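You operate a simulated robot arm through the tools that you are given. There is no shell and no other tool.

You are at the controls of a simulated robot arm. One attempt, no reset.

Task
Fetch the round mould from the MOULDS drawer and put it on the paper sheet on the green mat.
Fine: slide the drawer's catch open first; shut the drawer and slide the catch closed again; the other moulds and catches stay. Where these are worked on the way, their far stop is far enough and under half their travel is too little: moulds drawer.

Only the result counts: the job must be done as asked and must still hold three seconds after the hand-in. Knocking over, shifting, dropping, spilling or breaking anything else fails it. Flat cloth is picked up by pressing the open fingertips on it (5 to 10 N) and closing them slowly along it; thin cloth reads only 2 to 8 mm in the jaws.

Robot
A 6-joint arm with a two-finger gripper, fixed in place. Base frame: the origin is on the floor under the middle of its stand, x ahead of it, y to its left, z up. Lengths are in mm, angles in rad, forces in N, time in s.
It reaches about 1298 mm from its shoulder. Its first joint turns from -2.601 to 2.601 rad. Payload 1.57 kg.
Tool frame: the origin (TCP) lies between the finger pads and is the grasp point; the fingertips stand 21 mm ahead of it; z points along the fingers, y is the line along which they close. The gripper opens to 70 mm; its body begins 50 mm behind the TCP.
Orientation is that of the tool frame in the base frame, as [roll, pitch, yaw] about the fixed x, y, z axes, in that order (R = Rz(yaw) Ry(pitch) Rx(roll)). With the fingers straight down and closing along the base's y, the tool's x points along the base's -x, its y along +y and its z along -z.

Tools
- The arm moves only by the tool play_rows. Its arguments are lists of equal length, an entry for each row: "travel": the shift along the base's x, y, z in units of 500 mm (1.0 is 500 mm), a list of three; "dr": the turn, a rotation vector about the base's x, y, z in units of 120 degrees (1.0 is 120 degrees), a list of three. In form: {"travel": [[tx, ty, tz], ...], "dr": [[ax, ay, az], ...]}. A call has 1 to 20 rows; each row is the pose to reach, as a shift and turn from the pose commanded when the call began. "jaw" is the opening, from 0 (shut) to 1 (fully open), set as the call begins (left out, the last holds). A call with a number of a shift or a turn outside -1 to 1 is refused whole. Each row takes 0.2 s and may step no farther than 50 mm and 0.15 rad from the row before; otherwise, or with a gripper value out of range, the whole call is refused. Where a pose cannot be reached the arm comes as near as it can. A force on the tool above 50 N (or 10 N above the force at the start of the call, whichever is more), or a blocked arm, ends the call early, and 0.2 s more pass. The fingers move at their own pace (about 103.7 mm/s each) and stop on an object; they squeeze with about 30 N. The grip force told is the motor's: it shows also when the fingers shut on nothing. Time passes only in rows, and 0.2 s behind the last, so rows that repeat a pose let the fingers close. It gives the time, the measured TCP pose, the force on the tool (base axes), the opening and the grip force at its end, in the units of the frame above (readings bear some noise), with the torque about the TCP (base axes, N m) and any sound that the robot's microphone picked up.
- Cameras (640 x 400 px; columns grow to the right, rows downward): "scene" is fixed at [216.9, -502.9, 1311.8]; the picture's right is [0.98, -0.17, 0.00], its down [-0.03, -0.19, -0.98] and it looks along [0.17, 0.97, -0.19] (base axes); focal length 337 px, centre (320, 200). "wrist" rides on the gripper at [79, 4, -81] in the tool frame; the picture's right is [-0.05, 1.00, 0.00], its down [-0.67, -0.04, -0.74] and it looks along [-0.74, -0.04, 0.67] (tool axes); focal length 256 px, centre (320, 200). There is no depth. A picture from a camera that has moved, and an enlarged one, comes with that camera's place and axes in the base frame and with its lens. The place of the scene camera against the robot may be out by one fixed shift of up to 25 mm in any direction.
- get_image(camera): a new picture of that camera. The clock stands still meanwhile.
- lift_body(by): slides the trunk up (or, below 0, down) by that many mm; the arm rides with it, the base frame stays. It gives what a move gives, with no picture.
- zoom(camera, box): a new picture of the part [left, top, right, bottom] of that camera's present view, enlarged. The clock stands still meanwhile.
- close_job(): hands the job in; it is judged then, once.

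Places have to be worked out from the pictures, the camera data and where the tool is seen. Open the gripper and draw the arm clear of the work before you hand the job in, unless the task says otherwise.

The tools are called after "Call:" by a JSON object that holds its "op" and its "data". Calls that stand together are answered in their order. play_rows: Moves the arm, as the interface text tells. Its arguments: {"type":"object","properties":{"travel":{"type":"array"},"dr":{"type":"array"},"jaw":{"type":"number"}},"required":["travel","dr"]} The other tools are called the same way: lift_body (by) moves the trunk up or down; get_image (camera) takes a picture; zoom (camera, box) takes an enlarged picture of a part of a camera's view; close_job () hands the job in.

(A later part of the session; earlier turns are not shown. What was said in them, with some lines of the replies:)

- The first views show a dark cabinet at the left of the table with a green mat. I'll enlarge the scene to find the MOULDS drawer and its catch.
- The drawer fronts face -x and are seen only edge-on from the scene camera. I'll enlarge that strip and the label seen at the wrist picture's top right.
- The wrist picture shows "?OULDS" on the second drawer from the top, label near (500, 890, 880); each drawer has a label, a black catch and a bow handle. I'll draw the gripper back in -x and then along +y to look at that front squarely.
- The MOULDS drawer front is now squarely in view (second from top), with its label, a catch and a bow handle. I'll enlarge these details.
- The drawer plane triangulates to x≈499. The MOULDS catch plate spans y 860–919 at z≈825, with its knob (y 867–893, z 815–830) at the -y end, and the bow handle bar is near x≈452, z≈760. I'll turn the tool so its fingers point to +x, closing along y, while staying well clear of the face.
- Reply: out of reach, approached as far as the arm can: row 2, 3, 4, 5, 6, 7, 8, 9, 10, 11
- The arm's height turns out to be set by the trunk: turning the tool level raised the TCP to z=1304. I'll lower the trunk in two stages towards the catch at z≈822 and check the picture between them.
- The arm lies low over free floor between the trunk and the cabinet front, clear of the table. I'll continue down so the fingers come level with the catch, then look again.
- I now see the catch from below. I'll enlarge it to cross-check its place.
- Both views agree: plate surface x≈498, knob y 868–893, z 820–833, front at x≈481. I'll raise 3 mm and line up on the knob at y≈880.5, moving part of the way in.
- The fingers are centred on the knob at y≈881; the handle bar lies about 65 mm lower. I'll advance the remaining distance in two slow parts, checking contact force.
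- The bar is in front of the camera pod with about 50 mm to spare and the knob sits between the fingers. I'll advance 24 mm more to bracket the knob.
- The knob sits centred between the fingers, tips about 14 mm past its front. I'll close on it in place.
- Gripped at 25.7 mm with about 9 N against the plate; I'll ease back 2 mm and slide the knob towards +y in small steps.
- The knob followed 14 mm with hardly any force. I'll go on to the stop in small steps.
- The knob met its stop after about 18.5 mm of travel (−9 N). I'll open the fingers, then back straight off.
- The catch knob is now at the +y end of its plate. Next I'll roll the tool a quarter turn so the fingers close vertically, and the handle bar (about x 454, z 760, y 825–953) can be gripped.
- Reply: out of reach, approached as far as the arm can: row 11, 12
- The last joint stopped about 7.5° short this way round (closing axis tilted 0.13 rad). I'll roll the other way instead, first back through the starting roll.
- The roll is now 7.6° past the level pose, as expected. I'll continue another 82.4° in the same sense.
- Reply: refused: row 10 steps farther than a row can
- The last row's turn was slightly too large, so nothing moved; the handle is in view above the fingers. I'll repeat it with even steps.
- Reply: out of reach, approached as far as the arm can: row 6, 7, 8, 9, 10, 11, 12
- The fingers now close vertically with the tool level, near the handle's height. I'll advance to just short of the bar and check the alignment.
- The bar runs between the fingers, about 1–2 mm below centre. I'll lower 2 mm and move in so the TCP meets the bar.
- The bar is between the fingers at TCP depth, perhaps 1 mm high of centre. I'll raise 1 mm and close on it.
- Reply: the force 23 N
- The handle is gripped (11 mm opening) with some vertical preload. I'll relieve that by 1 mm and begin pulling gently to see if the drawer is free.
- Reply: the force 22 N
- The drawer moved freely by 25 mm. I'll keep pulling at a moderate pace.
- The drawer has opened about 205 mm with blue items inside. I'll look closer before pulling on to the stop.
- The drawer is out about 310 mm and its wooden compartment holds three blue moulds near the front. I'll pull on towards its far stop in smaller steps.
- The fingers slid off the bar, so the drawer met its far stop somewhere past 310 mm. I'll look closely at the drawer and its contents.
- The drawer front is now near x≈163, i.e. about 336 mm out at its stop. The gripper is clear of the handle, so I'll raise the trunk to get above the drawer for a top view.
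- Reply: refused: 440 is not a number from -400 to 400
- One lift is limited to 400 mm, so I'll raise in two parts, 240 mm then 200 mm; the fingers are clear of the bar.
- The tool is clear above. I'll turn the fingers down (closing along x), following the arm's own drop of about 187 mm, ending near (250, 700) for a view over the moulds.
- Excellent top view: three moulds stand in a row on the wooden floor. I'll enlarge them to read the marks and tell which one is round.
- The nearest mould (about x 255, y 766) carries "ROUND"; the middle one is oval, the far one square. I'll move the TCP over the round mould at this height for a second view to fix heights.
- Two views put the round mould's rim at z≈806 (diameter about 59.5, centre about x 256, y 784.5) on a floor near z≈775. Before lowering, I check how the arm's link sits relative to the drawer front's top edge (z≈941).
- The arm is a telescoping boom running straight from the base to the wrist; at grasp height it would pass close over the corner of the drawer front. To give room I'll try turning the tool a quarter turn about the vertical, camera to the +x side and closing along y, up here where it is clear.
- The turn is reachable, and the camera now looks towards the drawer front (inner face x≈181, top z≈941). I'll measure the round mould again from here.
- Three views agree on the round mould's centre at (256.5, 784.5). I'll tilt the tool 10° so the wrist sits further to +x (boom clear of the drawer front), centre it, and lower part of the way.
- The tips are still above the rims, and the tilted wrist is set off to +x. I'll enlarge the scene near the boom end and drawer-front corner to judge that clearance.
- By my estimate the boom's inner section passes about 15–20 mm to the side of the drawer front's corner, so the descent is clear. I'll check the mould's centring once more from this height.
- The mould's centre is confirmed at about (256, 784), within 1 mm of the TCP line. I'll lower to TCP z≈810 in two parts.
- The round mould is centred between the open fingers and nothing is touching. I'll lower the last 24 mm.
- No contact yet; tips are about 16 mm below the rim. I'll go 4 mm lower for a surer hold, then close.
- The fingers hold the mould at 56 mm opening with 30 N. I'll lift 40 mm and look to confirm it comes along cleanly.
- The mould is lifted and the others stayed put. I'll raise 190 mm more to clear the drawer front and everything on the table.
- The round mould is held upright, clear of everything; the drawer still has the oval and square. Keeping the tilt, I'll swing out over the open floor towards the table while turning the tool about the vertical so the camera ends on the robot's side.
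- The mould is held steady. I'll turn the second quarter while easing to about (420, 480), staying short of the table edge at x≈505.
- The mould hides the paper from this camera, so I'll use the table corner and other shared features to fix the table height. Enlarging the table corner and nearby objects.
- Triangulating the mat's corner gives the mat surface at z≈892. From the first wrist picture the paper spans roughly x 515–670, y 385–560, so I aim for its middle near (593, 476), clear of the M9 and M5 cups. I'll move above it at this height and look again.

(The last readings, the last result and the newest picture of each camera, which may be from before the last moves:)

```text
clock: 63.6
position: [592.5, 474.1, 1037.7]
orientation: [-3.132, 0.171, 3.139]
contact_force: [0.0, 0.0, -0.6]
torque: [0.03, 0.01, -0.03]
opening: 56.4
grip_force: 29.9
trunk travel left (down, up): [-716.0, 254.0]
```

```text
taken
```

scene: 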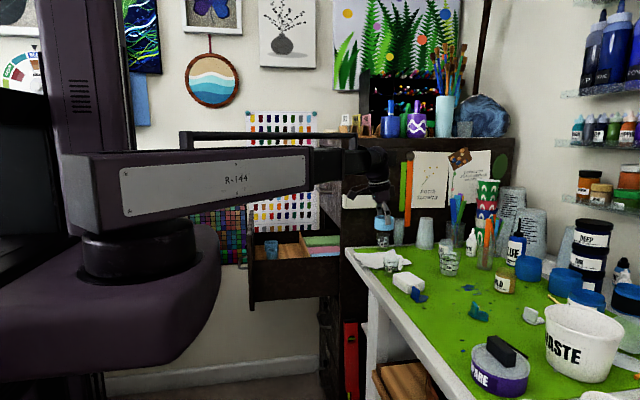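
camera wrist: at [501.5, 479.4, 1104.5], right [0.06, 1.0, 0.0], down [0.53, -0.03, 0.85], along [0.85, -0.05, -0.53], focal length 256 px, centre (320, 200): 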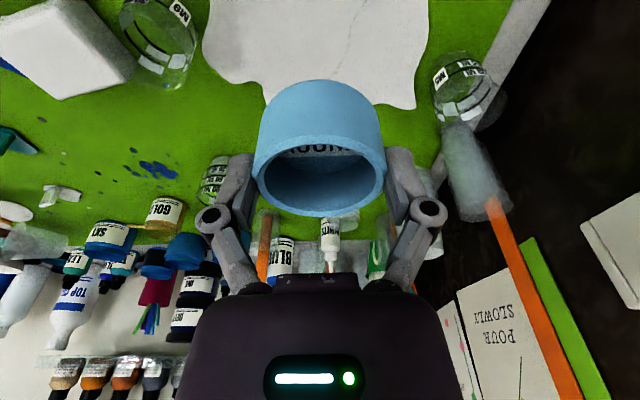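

The paper lies right under and around the target (about y 385–553 at this x), with M9 near (580, 351) well clear. I'll lower 100 mm and check before the final fine descent.

Call:
{"op": "lift_body", "data": {"by": -100}}

Call:
{"op": "get_image", "data": {"camera": "wrist"}}

Call:
{"op": "zoom", "data": {"camera": "scene", "box": [330, 200, 450, 300]}}

```text
clock: 65.0
position: [592.4, 474.1, 936.5]
orientation: [-3.131, 0.17, 3.136]
contact_force: [-0.3, -0.2, -0.2]
torque: [-0.02, 0.0, 0.01]
opening: 56.1
grip_force: 29.8
trunk travel left (down, up): [-616.0, 354.0]
```

```text
taken
camera wrist: at [501.3, 479.6, 1004.5], right [0.06, 1.0, 0.0], down [0.53, -0.03, 0.85], along [0.85, -0.05, -0.53], focal length 256 px, centre (320, 200)
```

wrist: 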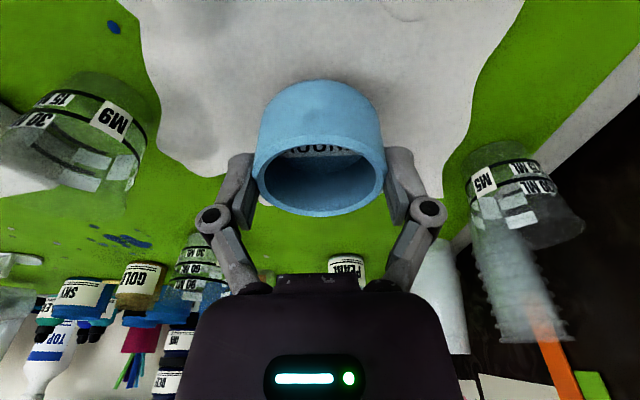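

```text
4.00 times, centred on (390, 250) of scene
camera zoom: at [216.9, -502.9, 1311.8], right [0.98, -0.17, 0.0], down [-0.03, -0.19, -0.98], along [0.17, 0.97, -0.19], focal length 1350 px, centre (40, 0)
```

zoom: 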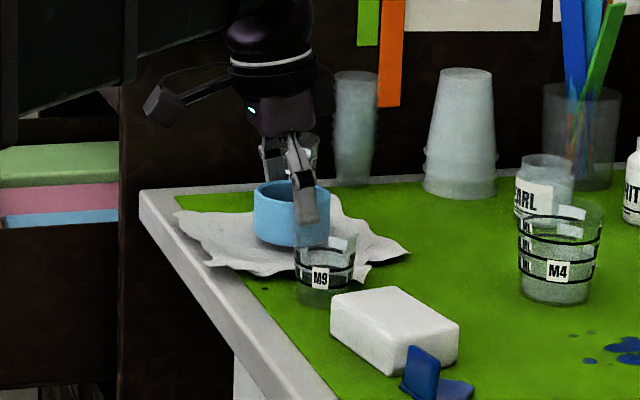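

The mould hovers close over the paper with both cups clear. I'll go down in small steps, watching the vertical force.

Call:
{"op": "lift_body", "data": {"by": -7}}

Call:
{"op": "lift_body", "data": {"by": -2}}

Call:
{"op": "zoom", "data": {"camera": "scene", "box": [360, 235, 420, 280]}}

```text
clock: 65.5
position: [592.8, 475.0, 930.1]
orientation: [-3.132, 0.171, 3.138]
contact_force: [1.0, 0.1, -0.8]
torque: [0.0, 0.02, 0.0]
opening: 56.3
grip_force: 30.2
trunk travel left (down, up): [-609.0, 361.0]
```

```text
clock: 66.0
position: [592.9, 474.3, 928.1]
orientation: [-3.133, 0.172, 3.138]
contact_force: [4.9, 3.9, 23.4]
torque: [0.13, -0.13, 0.04]
opening: 56.2
grip_force: 29.9
trunk travel left (down, up): [-607.0, 363.0]
```

```text
8.89 times, centred on (390, 258) of scene
camera zoom: at [216.9, -502.9, 1311.8], right [0.98, -0.17, 0.0], down [-0.03, -0.19, -0.98], along [0.17, 0.97, -0.19], focal length 2999 px, centre (-302, -311)
```

zoom: 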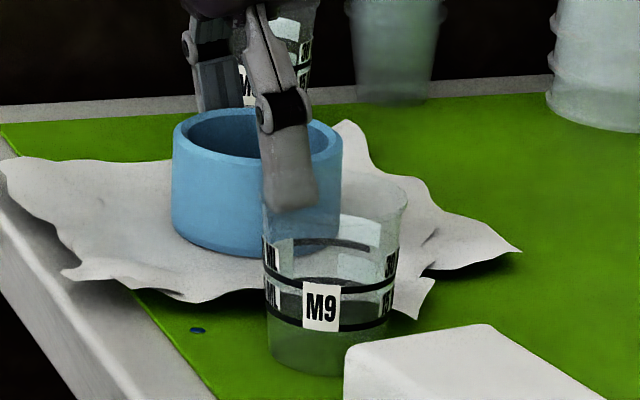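

The mould has touched down (23 N upward at TCP z≈928). I'll ease up 1 mm to relieve the load, then open the fingers.

Call:
{"op": "lift_body", "data": {"by": 1}}

Call:
{"op": "play_rows", "data": {"travel": [[0, 0, 0], [0, 0, 0], [0, 0, 0], [0, 0, 0]], "dr": [[0, 0, 0], [0, 0, 0], [0, 0, 0], [0, 0, 0]], "jaw": 1.0}}

Call:
{"op": "get_image", "data": {"camera": "wrist"}}

Call:
{"op": "zoom", "data": {"camera": "scene", "box": [360, 235, 420, 280]}}

```text
clock: 66.5
position: [592.6, 475.1, 929.3]
orientation: [-3.133, 0.17, 3.137]
contact_force: [4.6, 3.0, 14.3]
torque: [0.13, -0.17, 0.04]
opening: 56.4
grip_force: 30.0
trunk travel left (down, up): [-608.0, 362.0]
```

```text
clock: 67.5
position: [592.9, 475.1, 929.4]
orientation: [-3.132, 0.171, 3.138]
contact_force: [-1.3, 0.3, -0.4]
torque: [0.03, 0.02, 0.01]
opening: 69.8
grip_force: 0.0
trunk travel left (down, up): [-608.0, 362.0]
```

```text
taken
camera wrist: at [501.3, 479.6, 996.5], right [0.06, 1.0, 0.0], down [0.53, -0.03, 0.85], along [0.85, -0.05, -0.53], focal length 256 px, centre (320, 200)
```

wrist: 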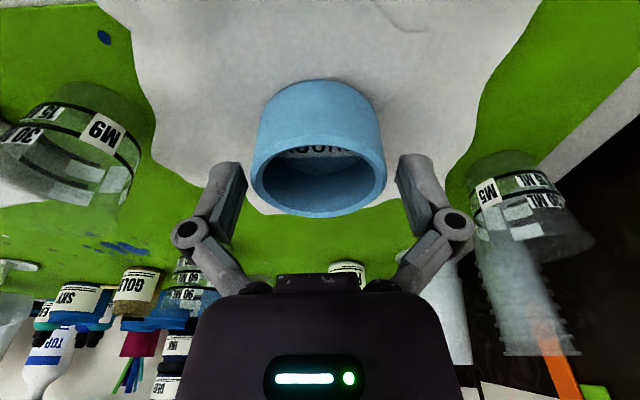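

```text
8.89 times, centred on (390, 258) of scene
camera zoom: at [216.9, -502.9, 1311.8], right [0.98, -0.17, 0.0], down [-0.03, -0.19, -0.98], along [0.17, 0.97, -0.19], focal length 2999 px, centre (-302, -311)
```

zoom: 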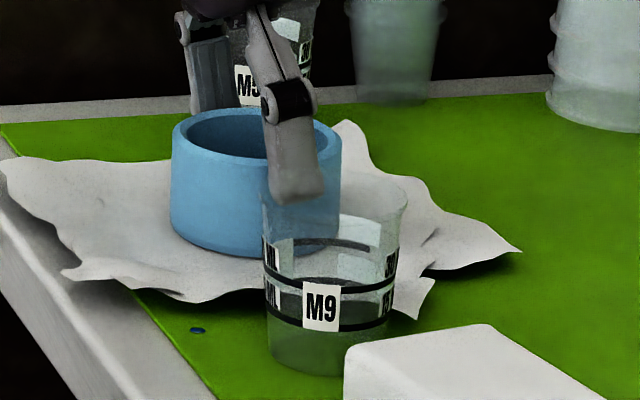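

The mould rests on the paper with the fingers open around it. I'll rise straight up, first 40 mm and then to travel height, checking that the mould stays.

Call:
{"op": "lift_body", "data": {"by": 45}}

Call:
{"op": "get_image", "data": {"camera": "wrist"}}

Call:
{"op": "lift_body", "data": {"by": 100}}

Call:
{"op": "zoom", "data": {"camera": "scene", "box": [330, 200, 450, 300]}}

```text
clock: 68.4
position: [592.7, 475.4, 974.2]
orientation: [-3.132, 0.169, 3.139]
contact_force: [-0.3, -0.5, -0.4]
torque: [0.02, 0.0, -0.02]
opening: 70.0
grip_force: 0.0
trunk travel left (down, up): [-653.0, 317.0]
```

```text
taken
camera wrist: at [501.4, 479.7, 1041.4], right [0.06, 1.0, 0.0], down [0.53, -0.03, 0.85], along [0.85, -0.05, -0.53], focal length 256 px, centre (320, 200)
```

wrist: 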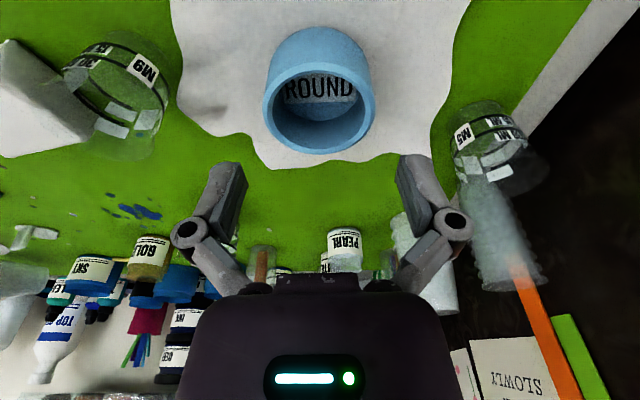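

```text
clock: 69.8
position: [592.5, 475.3, 1074.2]
orientation: [-3.13, 0.172, 3.138]
contact_force: [-0.9, 0.0, 0.3]
torque: [0.01, -0.01, 0.02]
opening: 69.7
grip_force: 0.1
trunk travel left (down, up): [-753.0, 217.0]
```

```text
4.00 times, centred on (390, 250) of scene
camera zoom: at [216.9, -502.9, 1311.8], right [0.98, -0.17, 0.0], down [-0.03, -0.19, -0.98], along [0.17, 0.97, -0.19], focal length 1350 px, centre (40, 0)
```

zoom: 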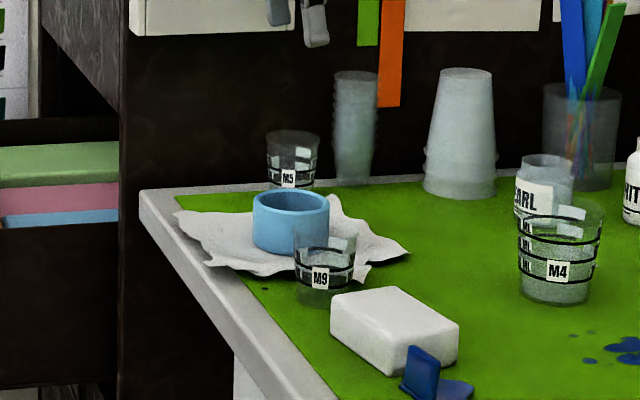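

The round mould stands on the paper and the cups are undisturbed. Now I'll retreat from the table and turn the tool level, pointing +x, above the open drawer's height, ready to push the drawer shut.

Call:
{"op": "play_rows", "data": {"travel": [[-0.096, 0, 0], [-0.192, 0, 0], [-0.288, 0, 0], [-0.384, 0, 0], [-0.48, 0, 0], [-0.51, 0.045, 0.0126], [-0.54, 0.09, 0.0322], [-0.57, 0.135, 0.0582], [-0.6, 0.18, 0.0904], [-0.63, 0.225, 0.128], [-0.66, 0.27, 0.17], [-0.69, 0.315, 0.216], [-0.72, 0.36, 0.2652], [-0.75, 0.405, 0.316], [-0.78, 0.45, 0.368]], "dr": [[0, 0, 0], [0, 0, 0], [0, 0, 0], [0, 0, 0], [0, 0, 0], [0, -0.0667, 0], [0, -0.1333, 0], [0, -0.2, 0], [0, -0.2667, 0], [0, -0.3333, 0], [0, -0.4, 0], [0, -0.4667, 0], [0, -0.5333, 0], [0, -0.6, 0], [0, -0.6667, 0]]}}

Call:
{"op": "get_image", "data": {"camera": "scene"}}

```text
clock: 73.0
position: [202.0, 700.4, 1258.2]
orientation: [1.184, 1.566, 1.173]
contact_force: [0.6, 0.4, 0.7]
torque: [-0.02, -0.03, 0.02]
opening: 69.8
grip_force: 0.0
trunk travel left (down, up): [-753.0, 217.0]
```

```text
taken
```

scene: 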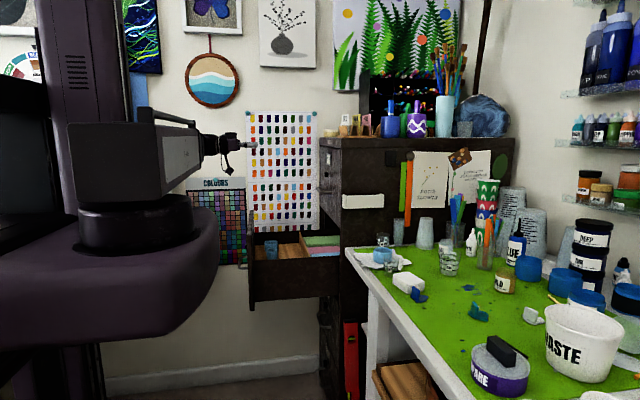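

The tool is level. I'll move it in front of the open drawer at about (50, 889) with the fingers shut, then lower in stages.

Call:
{"op": "play_rows", "data": {"travel": [[-0.051, 0.063, 0], [-0.101, 0.126, 0], [-0.152, 0.189, 0], [-0.203, 0.252, 0], [-0.253, 0.315, 0], [-0.304, 0.378, 0], [-0.304, 0.378, 0]], "dr": [[0, 0, 0], [0, 0, 0], [0, 0, 0], [0, 0, 0], [0, 0, 0], [0, 0, 0], [0, 0, 0]], "jaw": 0.0}}

Call:
{"op": "lift_body", "data": {"by": -240}}

Call:
{"op": "get_image", "data": {"camera": "wrist"}}

Call:
{"op": "get_image", "data": {"camera": "scene"}}

```text
clock: 74.5
position: [49.5, 888.2, 1256.8]
orientation: [2.082, 1.567, 2.072]
contact_force: [-0.2, -0.2, 0.6]
torque: [-0.03, -0.01, 0.01]
opening: 0.0
grip_force: 29.0
trunk travel left (down, up): [-753.0, 217.0]
```

```text
clock: 77.0
position: [50.4, 889.4, 1017.4]
orientation: [2.088, 1.568, 2.078]
contact_force: [0.1, 0.3, -0.5]
torque: [0.01, 0.03, -0.02]
opening: 0.1
grip_force: 28.6
trunk travel left (down, up): [-513.0, 457.0]
```

```text
taken
camera wrist: at [-30.5, 893.8, 938.9], right [0.01, 1.0, 0.06], down [-0.74, -0.03, 0.67], along [0.67, -0.05, 0.74], focal length 256 px, centre (320, 200)
```

wrist: 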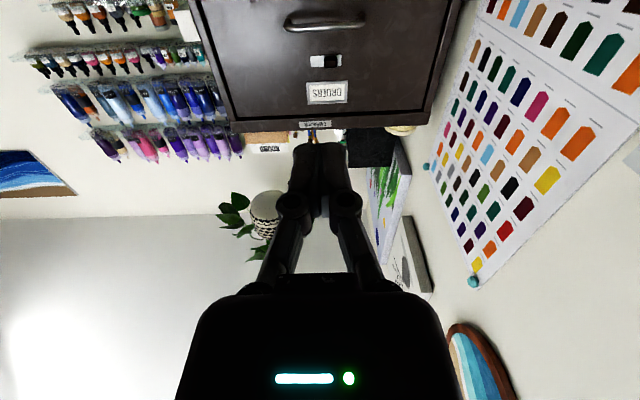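

```text
taken
```

scene: 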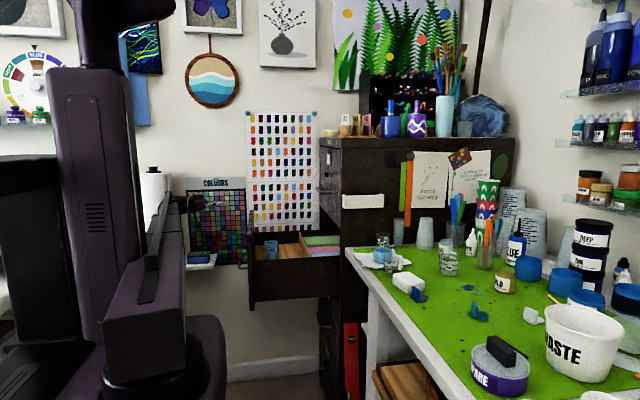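

All clear in front. I'll lower 226 mm so the shut fingertips face the panel between the handle and the catch (z≈791).

Call:
{"op": "lift_body", "data": {"by": -226}}

Call:
{"op": "get_image", "data": {"camera": "wrist"}}

Call:
{"op": "zoom", "data": {"camera": "scene", "box": [180, 180, 320, 300]}}

```text
clock: 79.4
position: [50.4, 889.3, 790.8]
orientation: [2.089, 1.567, 2.08]
contact_force: [0.3, -0.3, 0.3]
torque: [-0.01, 0.06, -0.02]
opening: 0.0
grip_force: 28.8
trunk travel left (down, up): [-287.0, 683.0]
```

```text
taken
camera wrist: at [-30.5, 893.8, 712.9], right [0.01, 1.0, 0.06], down [-0.74, -0.03, 0.67], along [0.67, -0.05, 0.74], focal length 256 px, centre (320, 200)
```

wrist: 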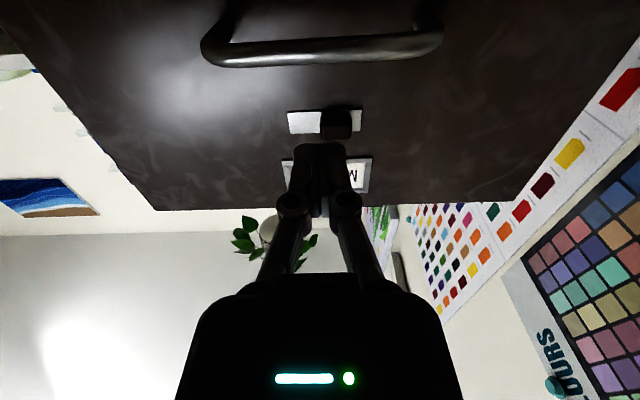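

```text
3.33 times, centred on (250, 240) of scene
camera zoom: at [216.9, -502.9, 1311.8], right [0.98, -0.17, 0.0], down [-0.03, -0.19, -0.98], along [0.17, 0.97, -0.19], focal length 1125 px, centre (553, 67)
```

zoom: 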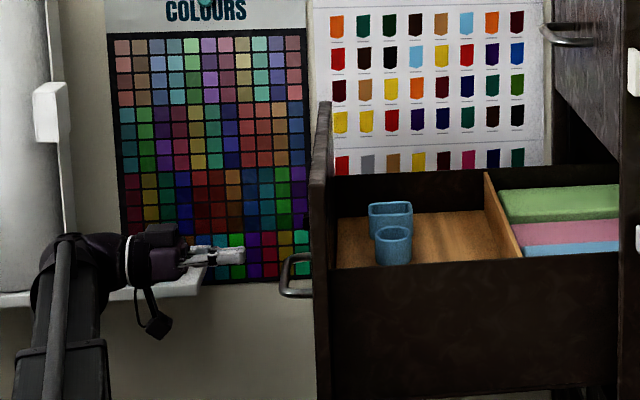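

The path between handle bar and catch plate is clear. I'll advance until the fingertips just meet the panel.

Call:
{"op": "play_rows", "data": {"travel": [[0.06, 0, 0], [0.11, 0, 0], [0.14, 0, 0], [0.16, 0, 0], [0.176, 0, 0], [0.188, 0, 0], [0.2, 0, 0]], "dr": [[0, 0, 0], [0, 0, 0], [0, 0, 0], [0, 0, 0], [0, 0, 0], [0, 0, 0], [0, 0, 0]]}}

Call:
{"op": "zoom", "data": {"camera": "scene", "box": [180, 180, 320, 300]}}

Call:
{"op": "get_image", "data": {"camera": "wrist"}}

```text
clock: 81.0
position: [150.9, 889.4, 792.3]
orientation: [2.042, 1.566, 2.033]
contact_force: [-0.7, -0.1, -0.4]
torque: [-0.03, -0.01, 0.0]
opening: 0.0
grip_force: 28.3
trunk travel left (down, up): [-287.0, 683.0]
```

```text
3.33 times, centred on (250, 240) of scene
camera zoom: at [216.9, -502.9, 1311.8], right [0.98, -0.17, 0.0], down [-0.03, -0.19, -0.98], along [0.17, 0.97, -0.19], focal length 1125 px, centre (553, 67)
```

zoom: 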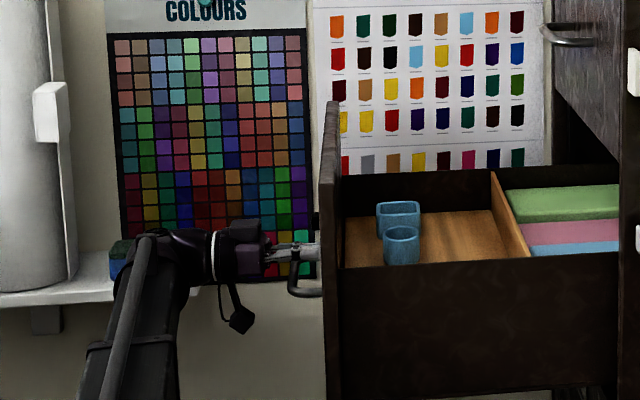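

```text
taken
camera wrist: at [70.4, 893.9, 712.9], right [0.01, 1.0, 0.06], down [-0.74, -0.03, 0.67], along [0.67, -0.05, 0.74], focal length 256 px, centre (320, 200)
```

wrist: 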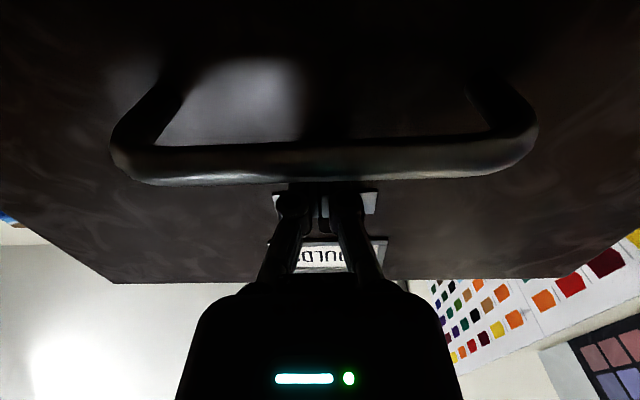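

The tips are pushing and the drawer has begun to move in with little force. I'll push on slowly (about 60 mm/s) so the remaining moulds stay settled.

Call:
{"op": "play_rows", "data": {"travel": [[0.008, 0, 0], [0.024, 0, 0], [0.048, 0, 0], [0.072, 0, 0], [0.096, 0, 0], [0.12, 0, 0], [0.144, 0, 0], [0.168, 0, 0], [0.192, 0, 0], [0.216, 0, 0], [0.24, 0, 0], [0.264, 0, 0], [0.288, 0, 0], [0.312, 0, 0], [0.336, 0, 0], [0.36, 0, 0], [0.384, 0, 0], [0.408, 0, 0], [0.428, 0, 0], [0.44, 0, 0]], "dr": [[0, 0, 0], [0, 0, 0], [0, 0, 0], [0, 0, 0], [0, 0, 0], [0, 0, 0], [0, 0, 0], [0, 0, 0], [0, 0, 0], [0, 0, 0], [0, 0, 0], [0, 0, 0], [0, 0, 0], [0, 0, 0], [0, 0, 0], [0, 0, 0], [0, 0, 0], [0, 0, 0], [0, 0, 0], [0, 0, 0]]}}

Call:
{"op": "zoom", "data": {"camera": "scene", "box": [230, 180, 370, 300]}}

```text
clock: 85.2
position: [370.8, 888.9, 791.0]
orientation: [1.977, 1.567, 1.964]
contact_force: [-0.6, 0.0, -1.2]
torque: [-0.02, 0.0, 0.01]
opening: 0.0
grip_force: 28.8
trunk travel left (down, up): [-287.0, 683.0]
```

```text
3.33 times, centred on (300, 240) of scene
camera zoom: at [216.9, -502.9, 1311.8], right [0.98, -0.17, 0.0], down [-0.03, -0.19, -0.98], along [0.17, 0.97, -0.19], focal length 1125 px, centre (387, 67)
```

zoom: 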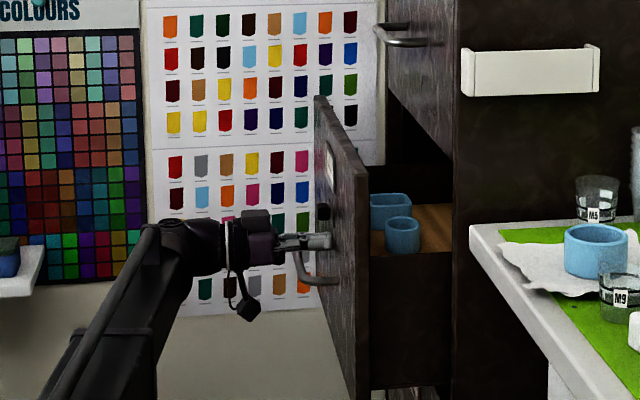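

The drawer follows steadily with the moulds standing. I'll continue to just short of shut.

Call:
{"op": "play_rows", "data": {"travel": [[0.02, 0, 0], [0.044, 0, 0], [0.068, 0, 0], [0.092, 0, 0], [0.116, 0, 0], [0.14, 0, 0], [0.16, 0, 0], [0.176, 0, 0], [0.188, 0, 0], [0.198, 0, 0], [0.204, 0, 0]], "dr": [[0, 0, 0], [0, 0, 0], [0, 0, 0], [0, 0, 0], [0, 0, 0], [0, 0, 0], [0, 0, 0], [0, 0, 0], [0, 0, 0], [0, 0, 0], [0, 0, 0]]}}

Call:
{"op": "zoom", "data": {"camera": "scene", "box": [260, 190, 360, 290]}}

```text
clock: 87.6
position: [474.0, 889.0, 791.7]
orientation: [1.991, 1.569, 1.982]
contact_force: [0.0, -0.9, 0.7]
torque: [0.01, 0.0, 0.01]
opening: 0.2
grip_force: 28.4
trunk travel left (down, up): [-287.0, 683.0]
```

```text
4.00 times, centred on (310, 240) of scene
camera zoom: at [216.9, -502.9, 1311.8], right [0.98, -0.17, 0.0], down [-0.03, -0.19, -0.98], along [0.17, 0.97, -0.19], focal length 1350 px, centre (360, 40)
```

zoom: 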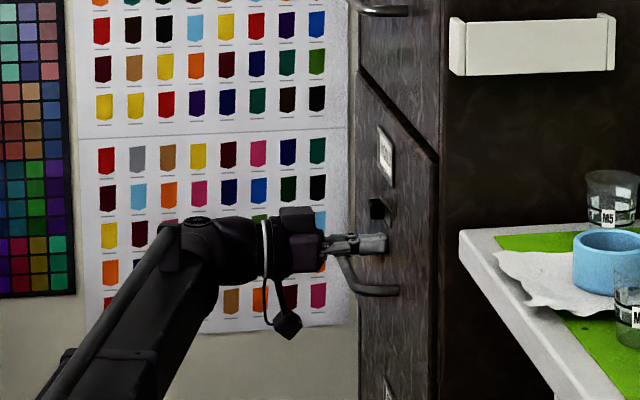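

It looks nearly shut. I'll push on in 2 mm steps until the panel bears firmly on its stop.

Call:
{"op": "play_rows", "data": {"travel": [[0.004, 0, 0], [0.007, 0, 0], [0.01, 0, 0], [0.013, 0, 0], [0.015, 0, 0]], "dr": [[0, 0, 0], [0, 0, 0], [0, 0, 0], [0, 0, 0], [0, 0, 0]]}}

```text
clock: 88.8
position: [479.9, 888.5, 792.2]
orientation: [2.006, 1.567, 1.995]
contact_force: [0.1, -0.1, 0.0]
torque: [-0.01, -0.02, -0.03]
opening: 0.1
grip_force: 28.5
trunk travel left (down, up): [-287.0, 683.0]
```

Still no resistance at TCP x≈480; I'll press on gently in 1.5 mm steps.

Call:
{"op": "play_rows", "data": {"travel": [[0.003, 0, 0], [0.006, 0, 0], [0.009, 0, 0], [0.012, 0, 0]], "dr": [[0, 0, 0], [0, 0, 0], [0, 0, 0], [0, 0, 0]]}}

Call:
{"op": "get_image", "data": {"camera": "wrist"}}

Call:
{"op": "zoom", "data": {"camera": "scene", "box": [290, 190, 370, 290]}}

```text
clock: 89.8
position: [480.8, 889.9, 791.5]
orientation: [2.069, 1.566, 2.061]
contact_force: [-40.8, -9.1, -11.1]
torque: [0.01, 0.18, -0.09]
opening: 6.1
grip_force: 28.4
trunk travel left (down, up): [-287.0, 683.0]
```

```text
taken
camera wrist: at [400.5, 893.6, 713.0], right [0.01, 1.0, 0.06], down [-0.74, -0.03, 0.67], along [0.67, -0.05, 0.74], focal length 256 px, centre (320, 200)
```

wrist: 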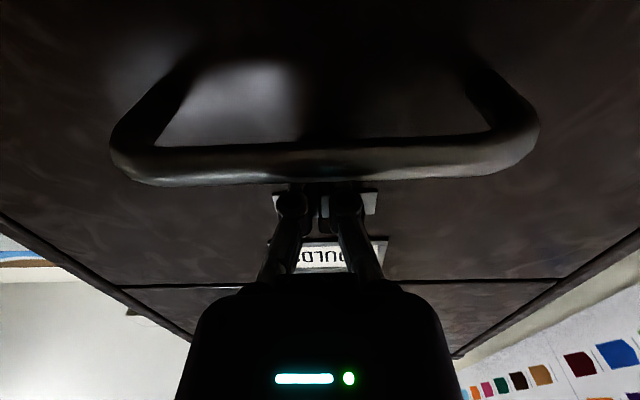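

```text
4.00 times, centred on (330, 240) of scene
camera zoom: at [216.9, -502.9, 1311.8], right [0.98, -0.17, 0.0], down [-0.03, -0.19, -0.98], along [0.17, 0.97, -0.19], focal length 1350 px, centre (280, 40)
```

zoom: 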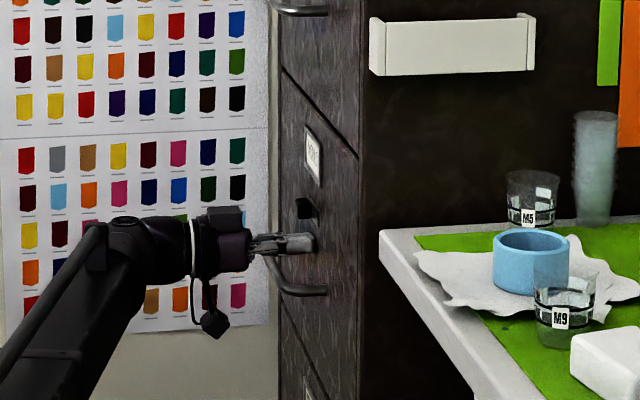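

The panel is firmly on its stop (−41 N), flush with the cabinet. I'll back off, open the fingers, and raise 35 mm to the catch's height.

Call:
{"op": "play_rows", "data": {"travel": [[-0.012, 0, 0], [-0.03, 0, 0], [-0.08, 0, 0], [-0.14, 0, 0], [-0.2, 0, 0], [-0.24, 0.01, 0]], "dr": [[0, 0, 0], [0, 0, 0], [0, 0, 0], [0, 0, 0], [0, 0, 0], [0, 0, 0]]}}

Call:
{"op": "lift_body", "data": {"by": 35}}

Call:
{"op": "play_rows", "data": {"travel": [[0, 0.01, 0], [0, 0.01, 0], [0, 0.01, 0]], "dr": [[0, 0, 0], [0, 0, 0], [0, 0, 0]], "jaw": 1.0}}

Call:
{"op": "get_image", "data": {"camera": "wrist"}}

```text
clock: 91.2
position: [365.5, 893.7, 790.1]
orientation: [2.268, 1.566, 2.262]
contact_force: [-0.3, -0.9, -0.1]
torque: [-0.04, 0.03, 0.01]
opening: 0.1
grip_force: 28.8
trunk travel left (down, up): [-287.0, 683.0]
```

```text
clock: 92.0
position: [365.3, 892.7, 825.7]
orientation: [2.282, 1.568, 2.274]
contact_force: [-0.3, -1.2, 0.3]
torque: [-0.01, -0.01, 0.0]
opening: 0.0
grip_force: 28.8
trunk travel left (down, up): [-322.0, 648.0]
```

```text
clock: 92.8
position: [366.0, 899.1, 825.8]
orientation: [2.314, 1.569, 2.306]
contact_force: [0.0, -0.3, -0.2]
torque: [0.03, 0.0, -0.01]
opening: 69.9
grip_force: 0.1
trunk travel left (down, up): [-322.0, 648.0]
```

```text
taken
camera wrist: at [285.7, 903.2, 747.8], right [0.01, 1.0, 0.06], down [-0.74, -0.03, 0.67], along [0.67, -0.05, 0.74], focal length 256 px, centre (320, 200)
```

wrist: 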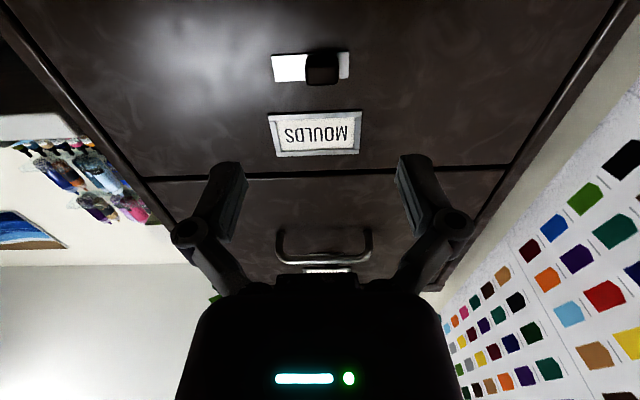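

The knob sits at the +y end and is centred between the open fingers. I'll advance to bracket it.

Call:
{"op": "play_rows", "data": {"travel": [[0.06, 0, 0], [0.11, 0, 0], [0.15, 0, 0], [0.18, 0, 0], [0.2, 0, 0], [0.213, 0, 0], [0.213, 0, 0]], "dr": [[0, 0, 0], [0, 0, 0], [0, 0, 0], [0, 0, 0], [0, 0, 0], [0, 0, 0], [0, 0, 0]]}}

Call:
{"op": "get_image", "data": {"camera": "wrist"}}

```text
clock: 94.4
position: [473.8, 898.6, 826.9]
orientation: [2.354, 1.568, 2.345]
contact_force: [0.4, -0.2, 0.1]
torque: [0.03, 0.02, 0.02]
opening: 70.0
grip_force: 0.0
trunk travel left (down, up): [-322.0, 648.0]
```

```text
taken
camera wrist: at [392.5, 903.3, 747.8], right [0.01, 1.0, 0.06], down [-0.74, -0.03, 0.67], along [0.67, -0.05, 0.74], focal length 256 px, centre (320, 200)
```

wrist: 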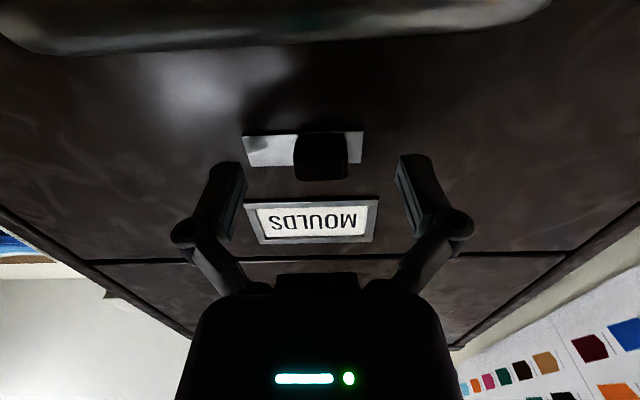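

The knob is between the pads. I'll close on it, easing back 1.5 mm in x to keep the tips off the plate.

Call:
{"op": "play_rows", "data": {"travel": [[-0.003, 0, 0], [-0.003, 0, 0], [-0.003, 0, 0], [-0.003, 0, 0]], "dr": [[0, 0, 0], [0, 0, 0], [0, 0, 0], [0, 0, 0]], "jaw": 0.0}}

```text
clock: 95.4
position: [470.4, 898.8, 825.6]
orientation: [2.239, 1.567, 2.23]
contact_force: [-11.7, -1.2, -2.9]
torque: [-0.13, 0.33, 0.07]
opening: 25.7
grip_force: 32.0
trunk travel left (down, up): [-322.0, 648.0]
```

The knob is gripped (25.7 mm). I'll ease back a further 2 mm and slide it towards −y.

Call:
{"op": "play_rows", "data": {"travel": [[-0.003, -0.004, 0], [-0.004, -0.01, 0], [-0.004, -0.016, 0], [-0.004, -0.022, 0], [-0.004, -0.028, 0], [-0.004, -0.033, 0]], "dr": [[0, 0, 0], [0, 0, 0], [0, 0, 0], [0, 0, 0], [0, 0, 0], [0, 0, 0]]}}

Call:
{"op": "get_image", "data": {"camera": "wrist"}}

```text
clock: 96.8
position: [468.9, 881.4, 825.7]
orientation: [2.243, 1.568, 2.23]
contact_force: [3.4, -0.5, 0.5]
torque: [-0.12, -0.62, -0.14]
opening: 26.1
grip_force: 32.1
trunk travel left (down, up): [-322.0, 648.0]
```

```text
taken
camera wrist: at [388.6, 886.2, 747.9], right [0.01, 1.0, 0.06], down [-0.74, -0.03, 0.67], along [0.67, -0.05, 0.74], focal length 256 px, centre (320, 200)
```

wrist: 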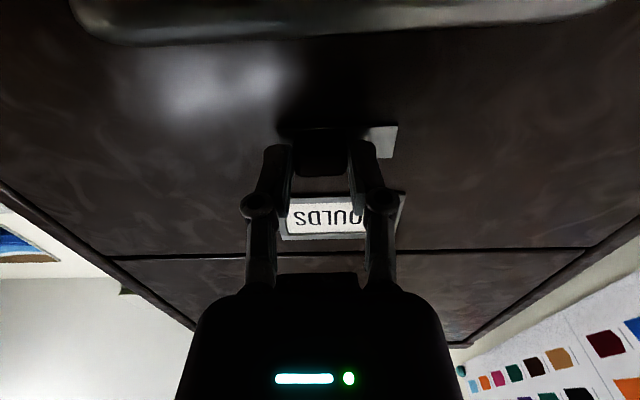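

The knob has come back about 17.4 mm. I'll nudge on until it meets its end stop.

Call:
{"op": "play_rows", "data": {"travel": [[0, -0.003, 0], [0, -0.005, 0], [0, -0.007, 0], [0, -0.007, 0]], "dr": [[0, 0, 0], [0, 0, 0], [0, 0, 0], [0, 0, 0]]}}

```text
clock: 97.8
position: [468.5, 881.8, 826.8]
orientation: [1.996, 1.567, 1.991]
contact_force: [6.6, 23.1, 12.6]
torque: [0.06, 0.59, 0.45]
opening: 25.9
grip_force: 32.3
trunk travel left (down, up): [-322.0, 648.0]
```

The knob is hard against its stop (23 N). I'll relax the push slightly, open the fingers and back straight off.

Call:
{"op": "play_rows", "data": {"travel": [[0, 0.005, 0]], "dr": [[0, 0, 0]]}}

Call:
{"op": "play_rows", "data": {"travel": [[0, 0, 0], [0, 0, 0], [0, 0, 0], [-0.03, 0, 0], [-0.08, 0, 0], [-0.16, 0, 0], [-0.24, 0, 0], [-0.32, 0, 0]], "dr": [[0, 0, 0], [0, 0, 0], [0, 0, 0], [0, 0, 0], [0, 0, 0], [0, 0, 0], [0, 0, 0], [0, 0, 0]], "jaw": 1.0}}

Call:
{"op": "get_image", "data": {"camera": "wrist"}}

Call:
{"op": "zoom", "data": {"camera": "wrist", "box": [260, 20, 420, 140]}}

Call:
{"op": "get_image", "data": {"camera": "scene"}}

```text
clock: 98.2
position: [469.3, 881.4, 826.7]
orientation: [2.022, 1.569, 2.012]
contact_force: [3.2, 12.9, 7.0]
torque: [-0.02, -0.91, 0.45]
opening: 25.5
grip_force: 31.4
trunk travel left (down, up): [-322.0, 648.0]
```

```text
clock: 100.0
position: [310.0, 880.6, 825.5]
orientation: [2.339, 1.567, 2.33]
contact_force: [0.7, -0.1, -0.2]
torque: [0.02, -0.01, -0.01]
opening: 70.3
grip_force: 0.1
trunk travel left (down, up): [-322.0, 648.0]
```

```text
taken
camera wrist: at [228.7, 885.0, 747.7], right [0.01, 1.0, 0.06], down [-0.74, -0.03, 0.67], along [0.67, -0.05, 0.74], focal length 256 px, centre (320, 200)
```

wrist: 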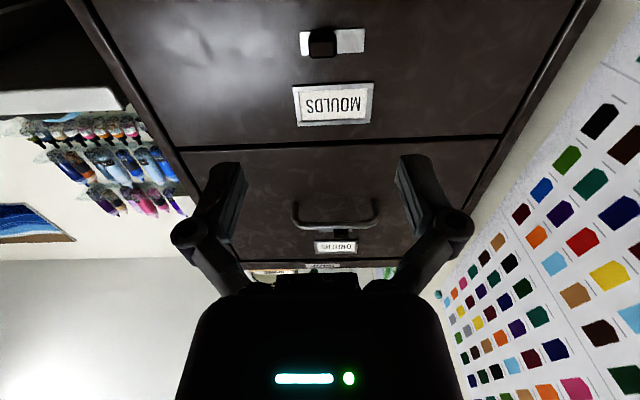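

```text
3.33 times, centred on (340, 80) of wrist
camera zoom: at [228.7, 885.0, 747.7], right [0.01, 1.0, 0.06], down [-0.74, -0.03, 0.67], along [0.67, -0.05, 0.74], focal length 853 px, centre (253, 600)
```

zoom: 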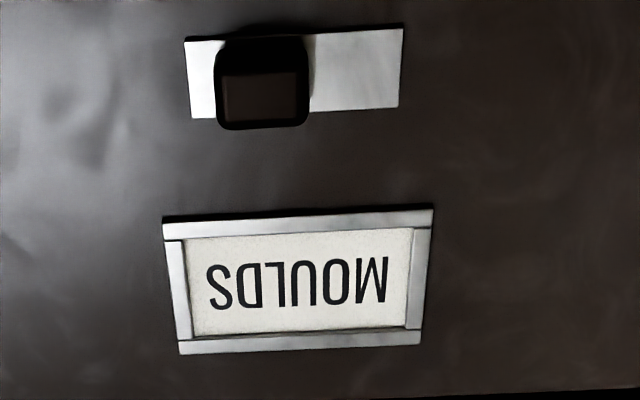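

```text
taken
```

scene: 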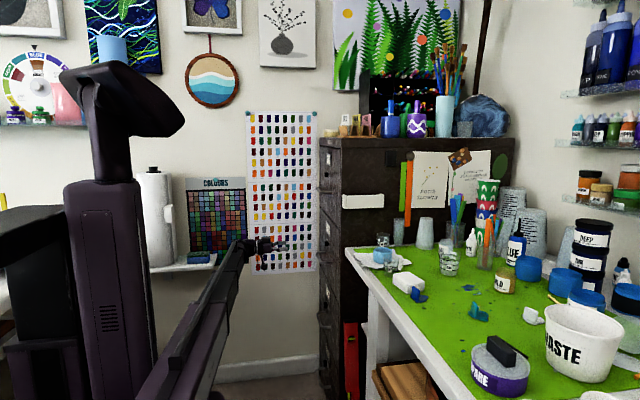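

The catch knob is back at the −y end exactly as at the start and the drawer sits flush. I'll draw the arm further back and up, and take a last look at the mould on the paper.

Call:
{"op": "play_rows", "data": {"travel": [[-0.08, 0, 0], [-0.16, 0, 0], [-0.24, 0, 0]], "dr": [[0, 0, 0], [0, 0, 0], [0, 0, 0]]}}

Call:
{"op": "lift_body", "data": {"by": 300}}

Call:
{"op": "zoom", "data": {"camera": "scene", "box": [310, 130, 450, 310]}}

Call:
{"op": "zoom", "data": {"camera": "scene", "box": [350, 225, 430, 285]}}

Call:
{"op": "get_image", "data": {"camera": "scene"}}

```text
clock: 100.8
position: [188.9, 881.4, 826.3]
orientation: [2.593, 1.566, 2.579]
contact_force: [-0.2, -0.2, -0.3]
torque: [0.0, -0.01, 0.0]
opening: 70.0
grip_force: 0.1
trunk travel left (down, up): [-322.0, 648.0]
```

```text
clock: 103.8
position: [188.7, 882.2, 1126.3]
orientation: [2.558, 1.565, 2.546]
contact_force: [-0.2, 0.7, 0.5]
torque: [0.0, 0.01, 0.0]
opening: 70.0
grip_force: 0.0
trunk travel left (down, up): [-622.0, 348.0]
```

```text
2.22 times, centred on (380, 220) of scene
camera zoom: at [216.9, -502.9, 1311.8], right [0.98, -0.17, 0.0], down [-0.03, -0.19, -0.98], along [0.17, 0.97, -0.19], focal length 750 px, centre (187, 156)
```

zoom: 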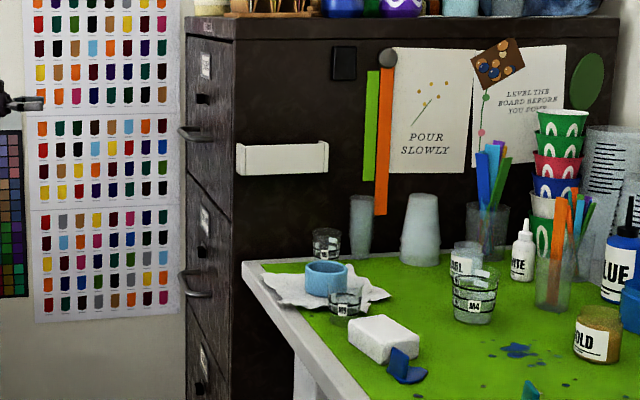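

```text
6.67 times, centred on (390, 255) of scene
camera zoom: at [216.9, -502.9, 1311.8], right [0.98, -0.17, 0.0], down [-0.03, -0.19, -0.98], along [0.17, 0.97, -0.19], focal length 2249 px, centre (-147, -167)
```

zoom: 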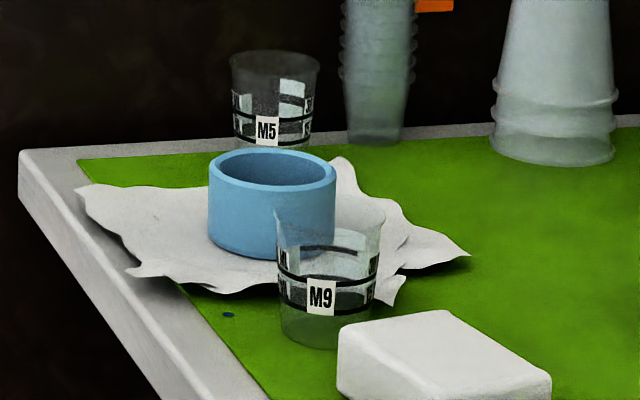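

```text
taken
```

scene: 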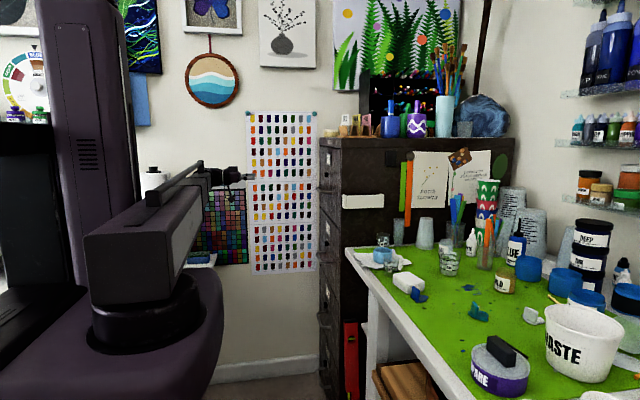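

The round mould stands upright on the paper, the MOULDS drawer is flush, its catch is slid back, and the gripper is open and clear of everything. I'm handing the job in.

Call:
{"op": "close_job", "data": {}}

```text
The job is handed in.
```

The round mould is on the paper sheet on the green mat, standing upright near the middle of the sheet. I have handed the job in; no verdict came back.

- **Drawer:** I slid the MOULDS catch open to its stop and pulled the drawer to its far stop, about 336 mm out. Afterwards I pushed it shut until it bore on its stop, and it sits flush.
- **Catch:** It is slid back against its closed stop, the same place it was at the start. I did not work the other catches.
- **Other moulds:** The oval and square moulds were still standing in the drawer when I last saw them, partway through closing it. I could not see them once it was shut.
- **Table:** The cups and the rest of the table look undisturbed in the last picture.
- **Arm:** The gripper is open and the arm is raised clear of the cabinet and table.
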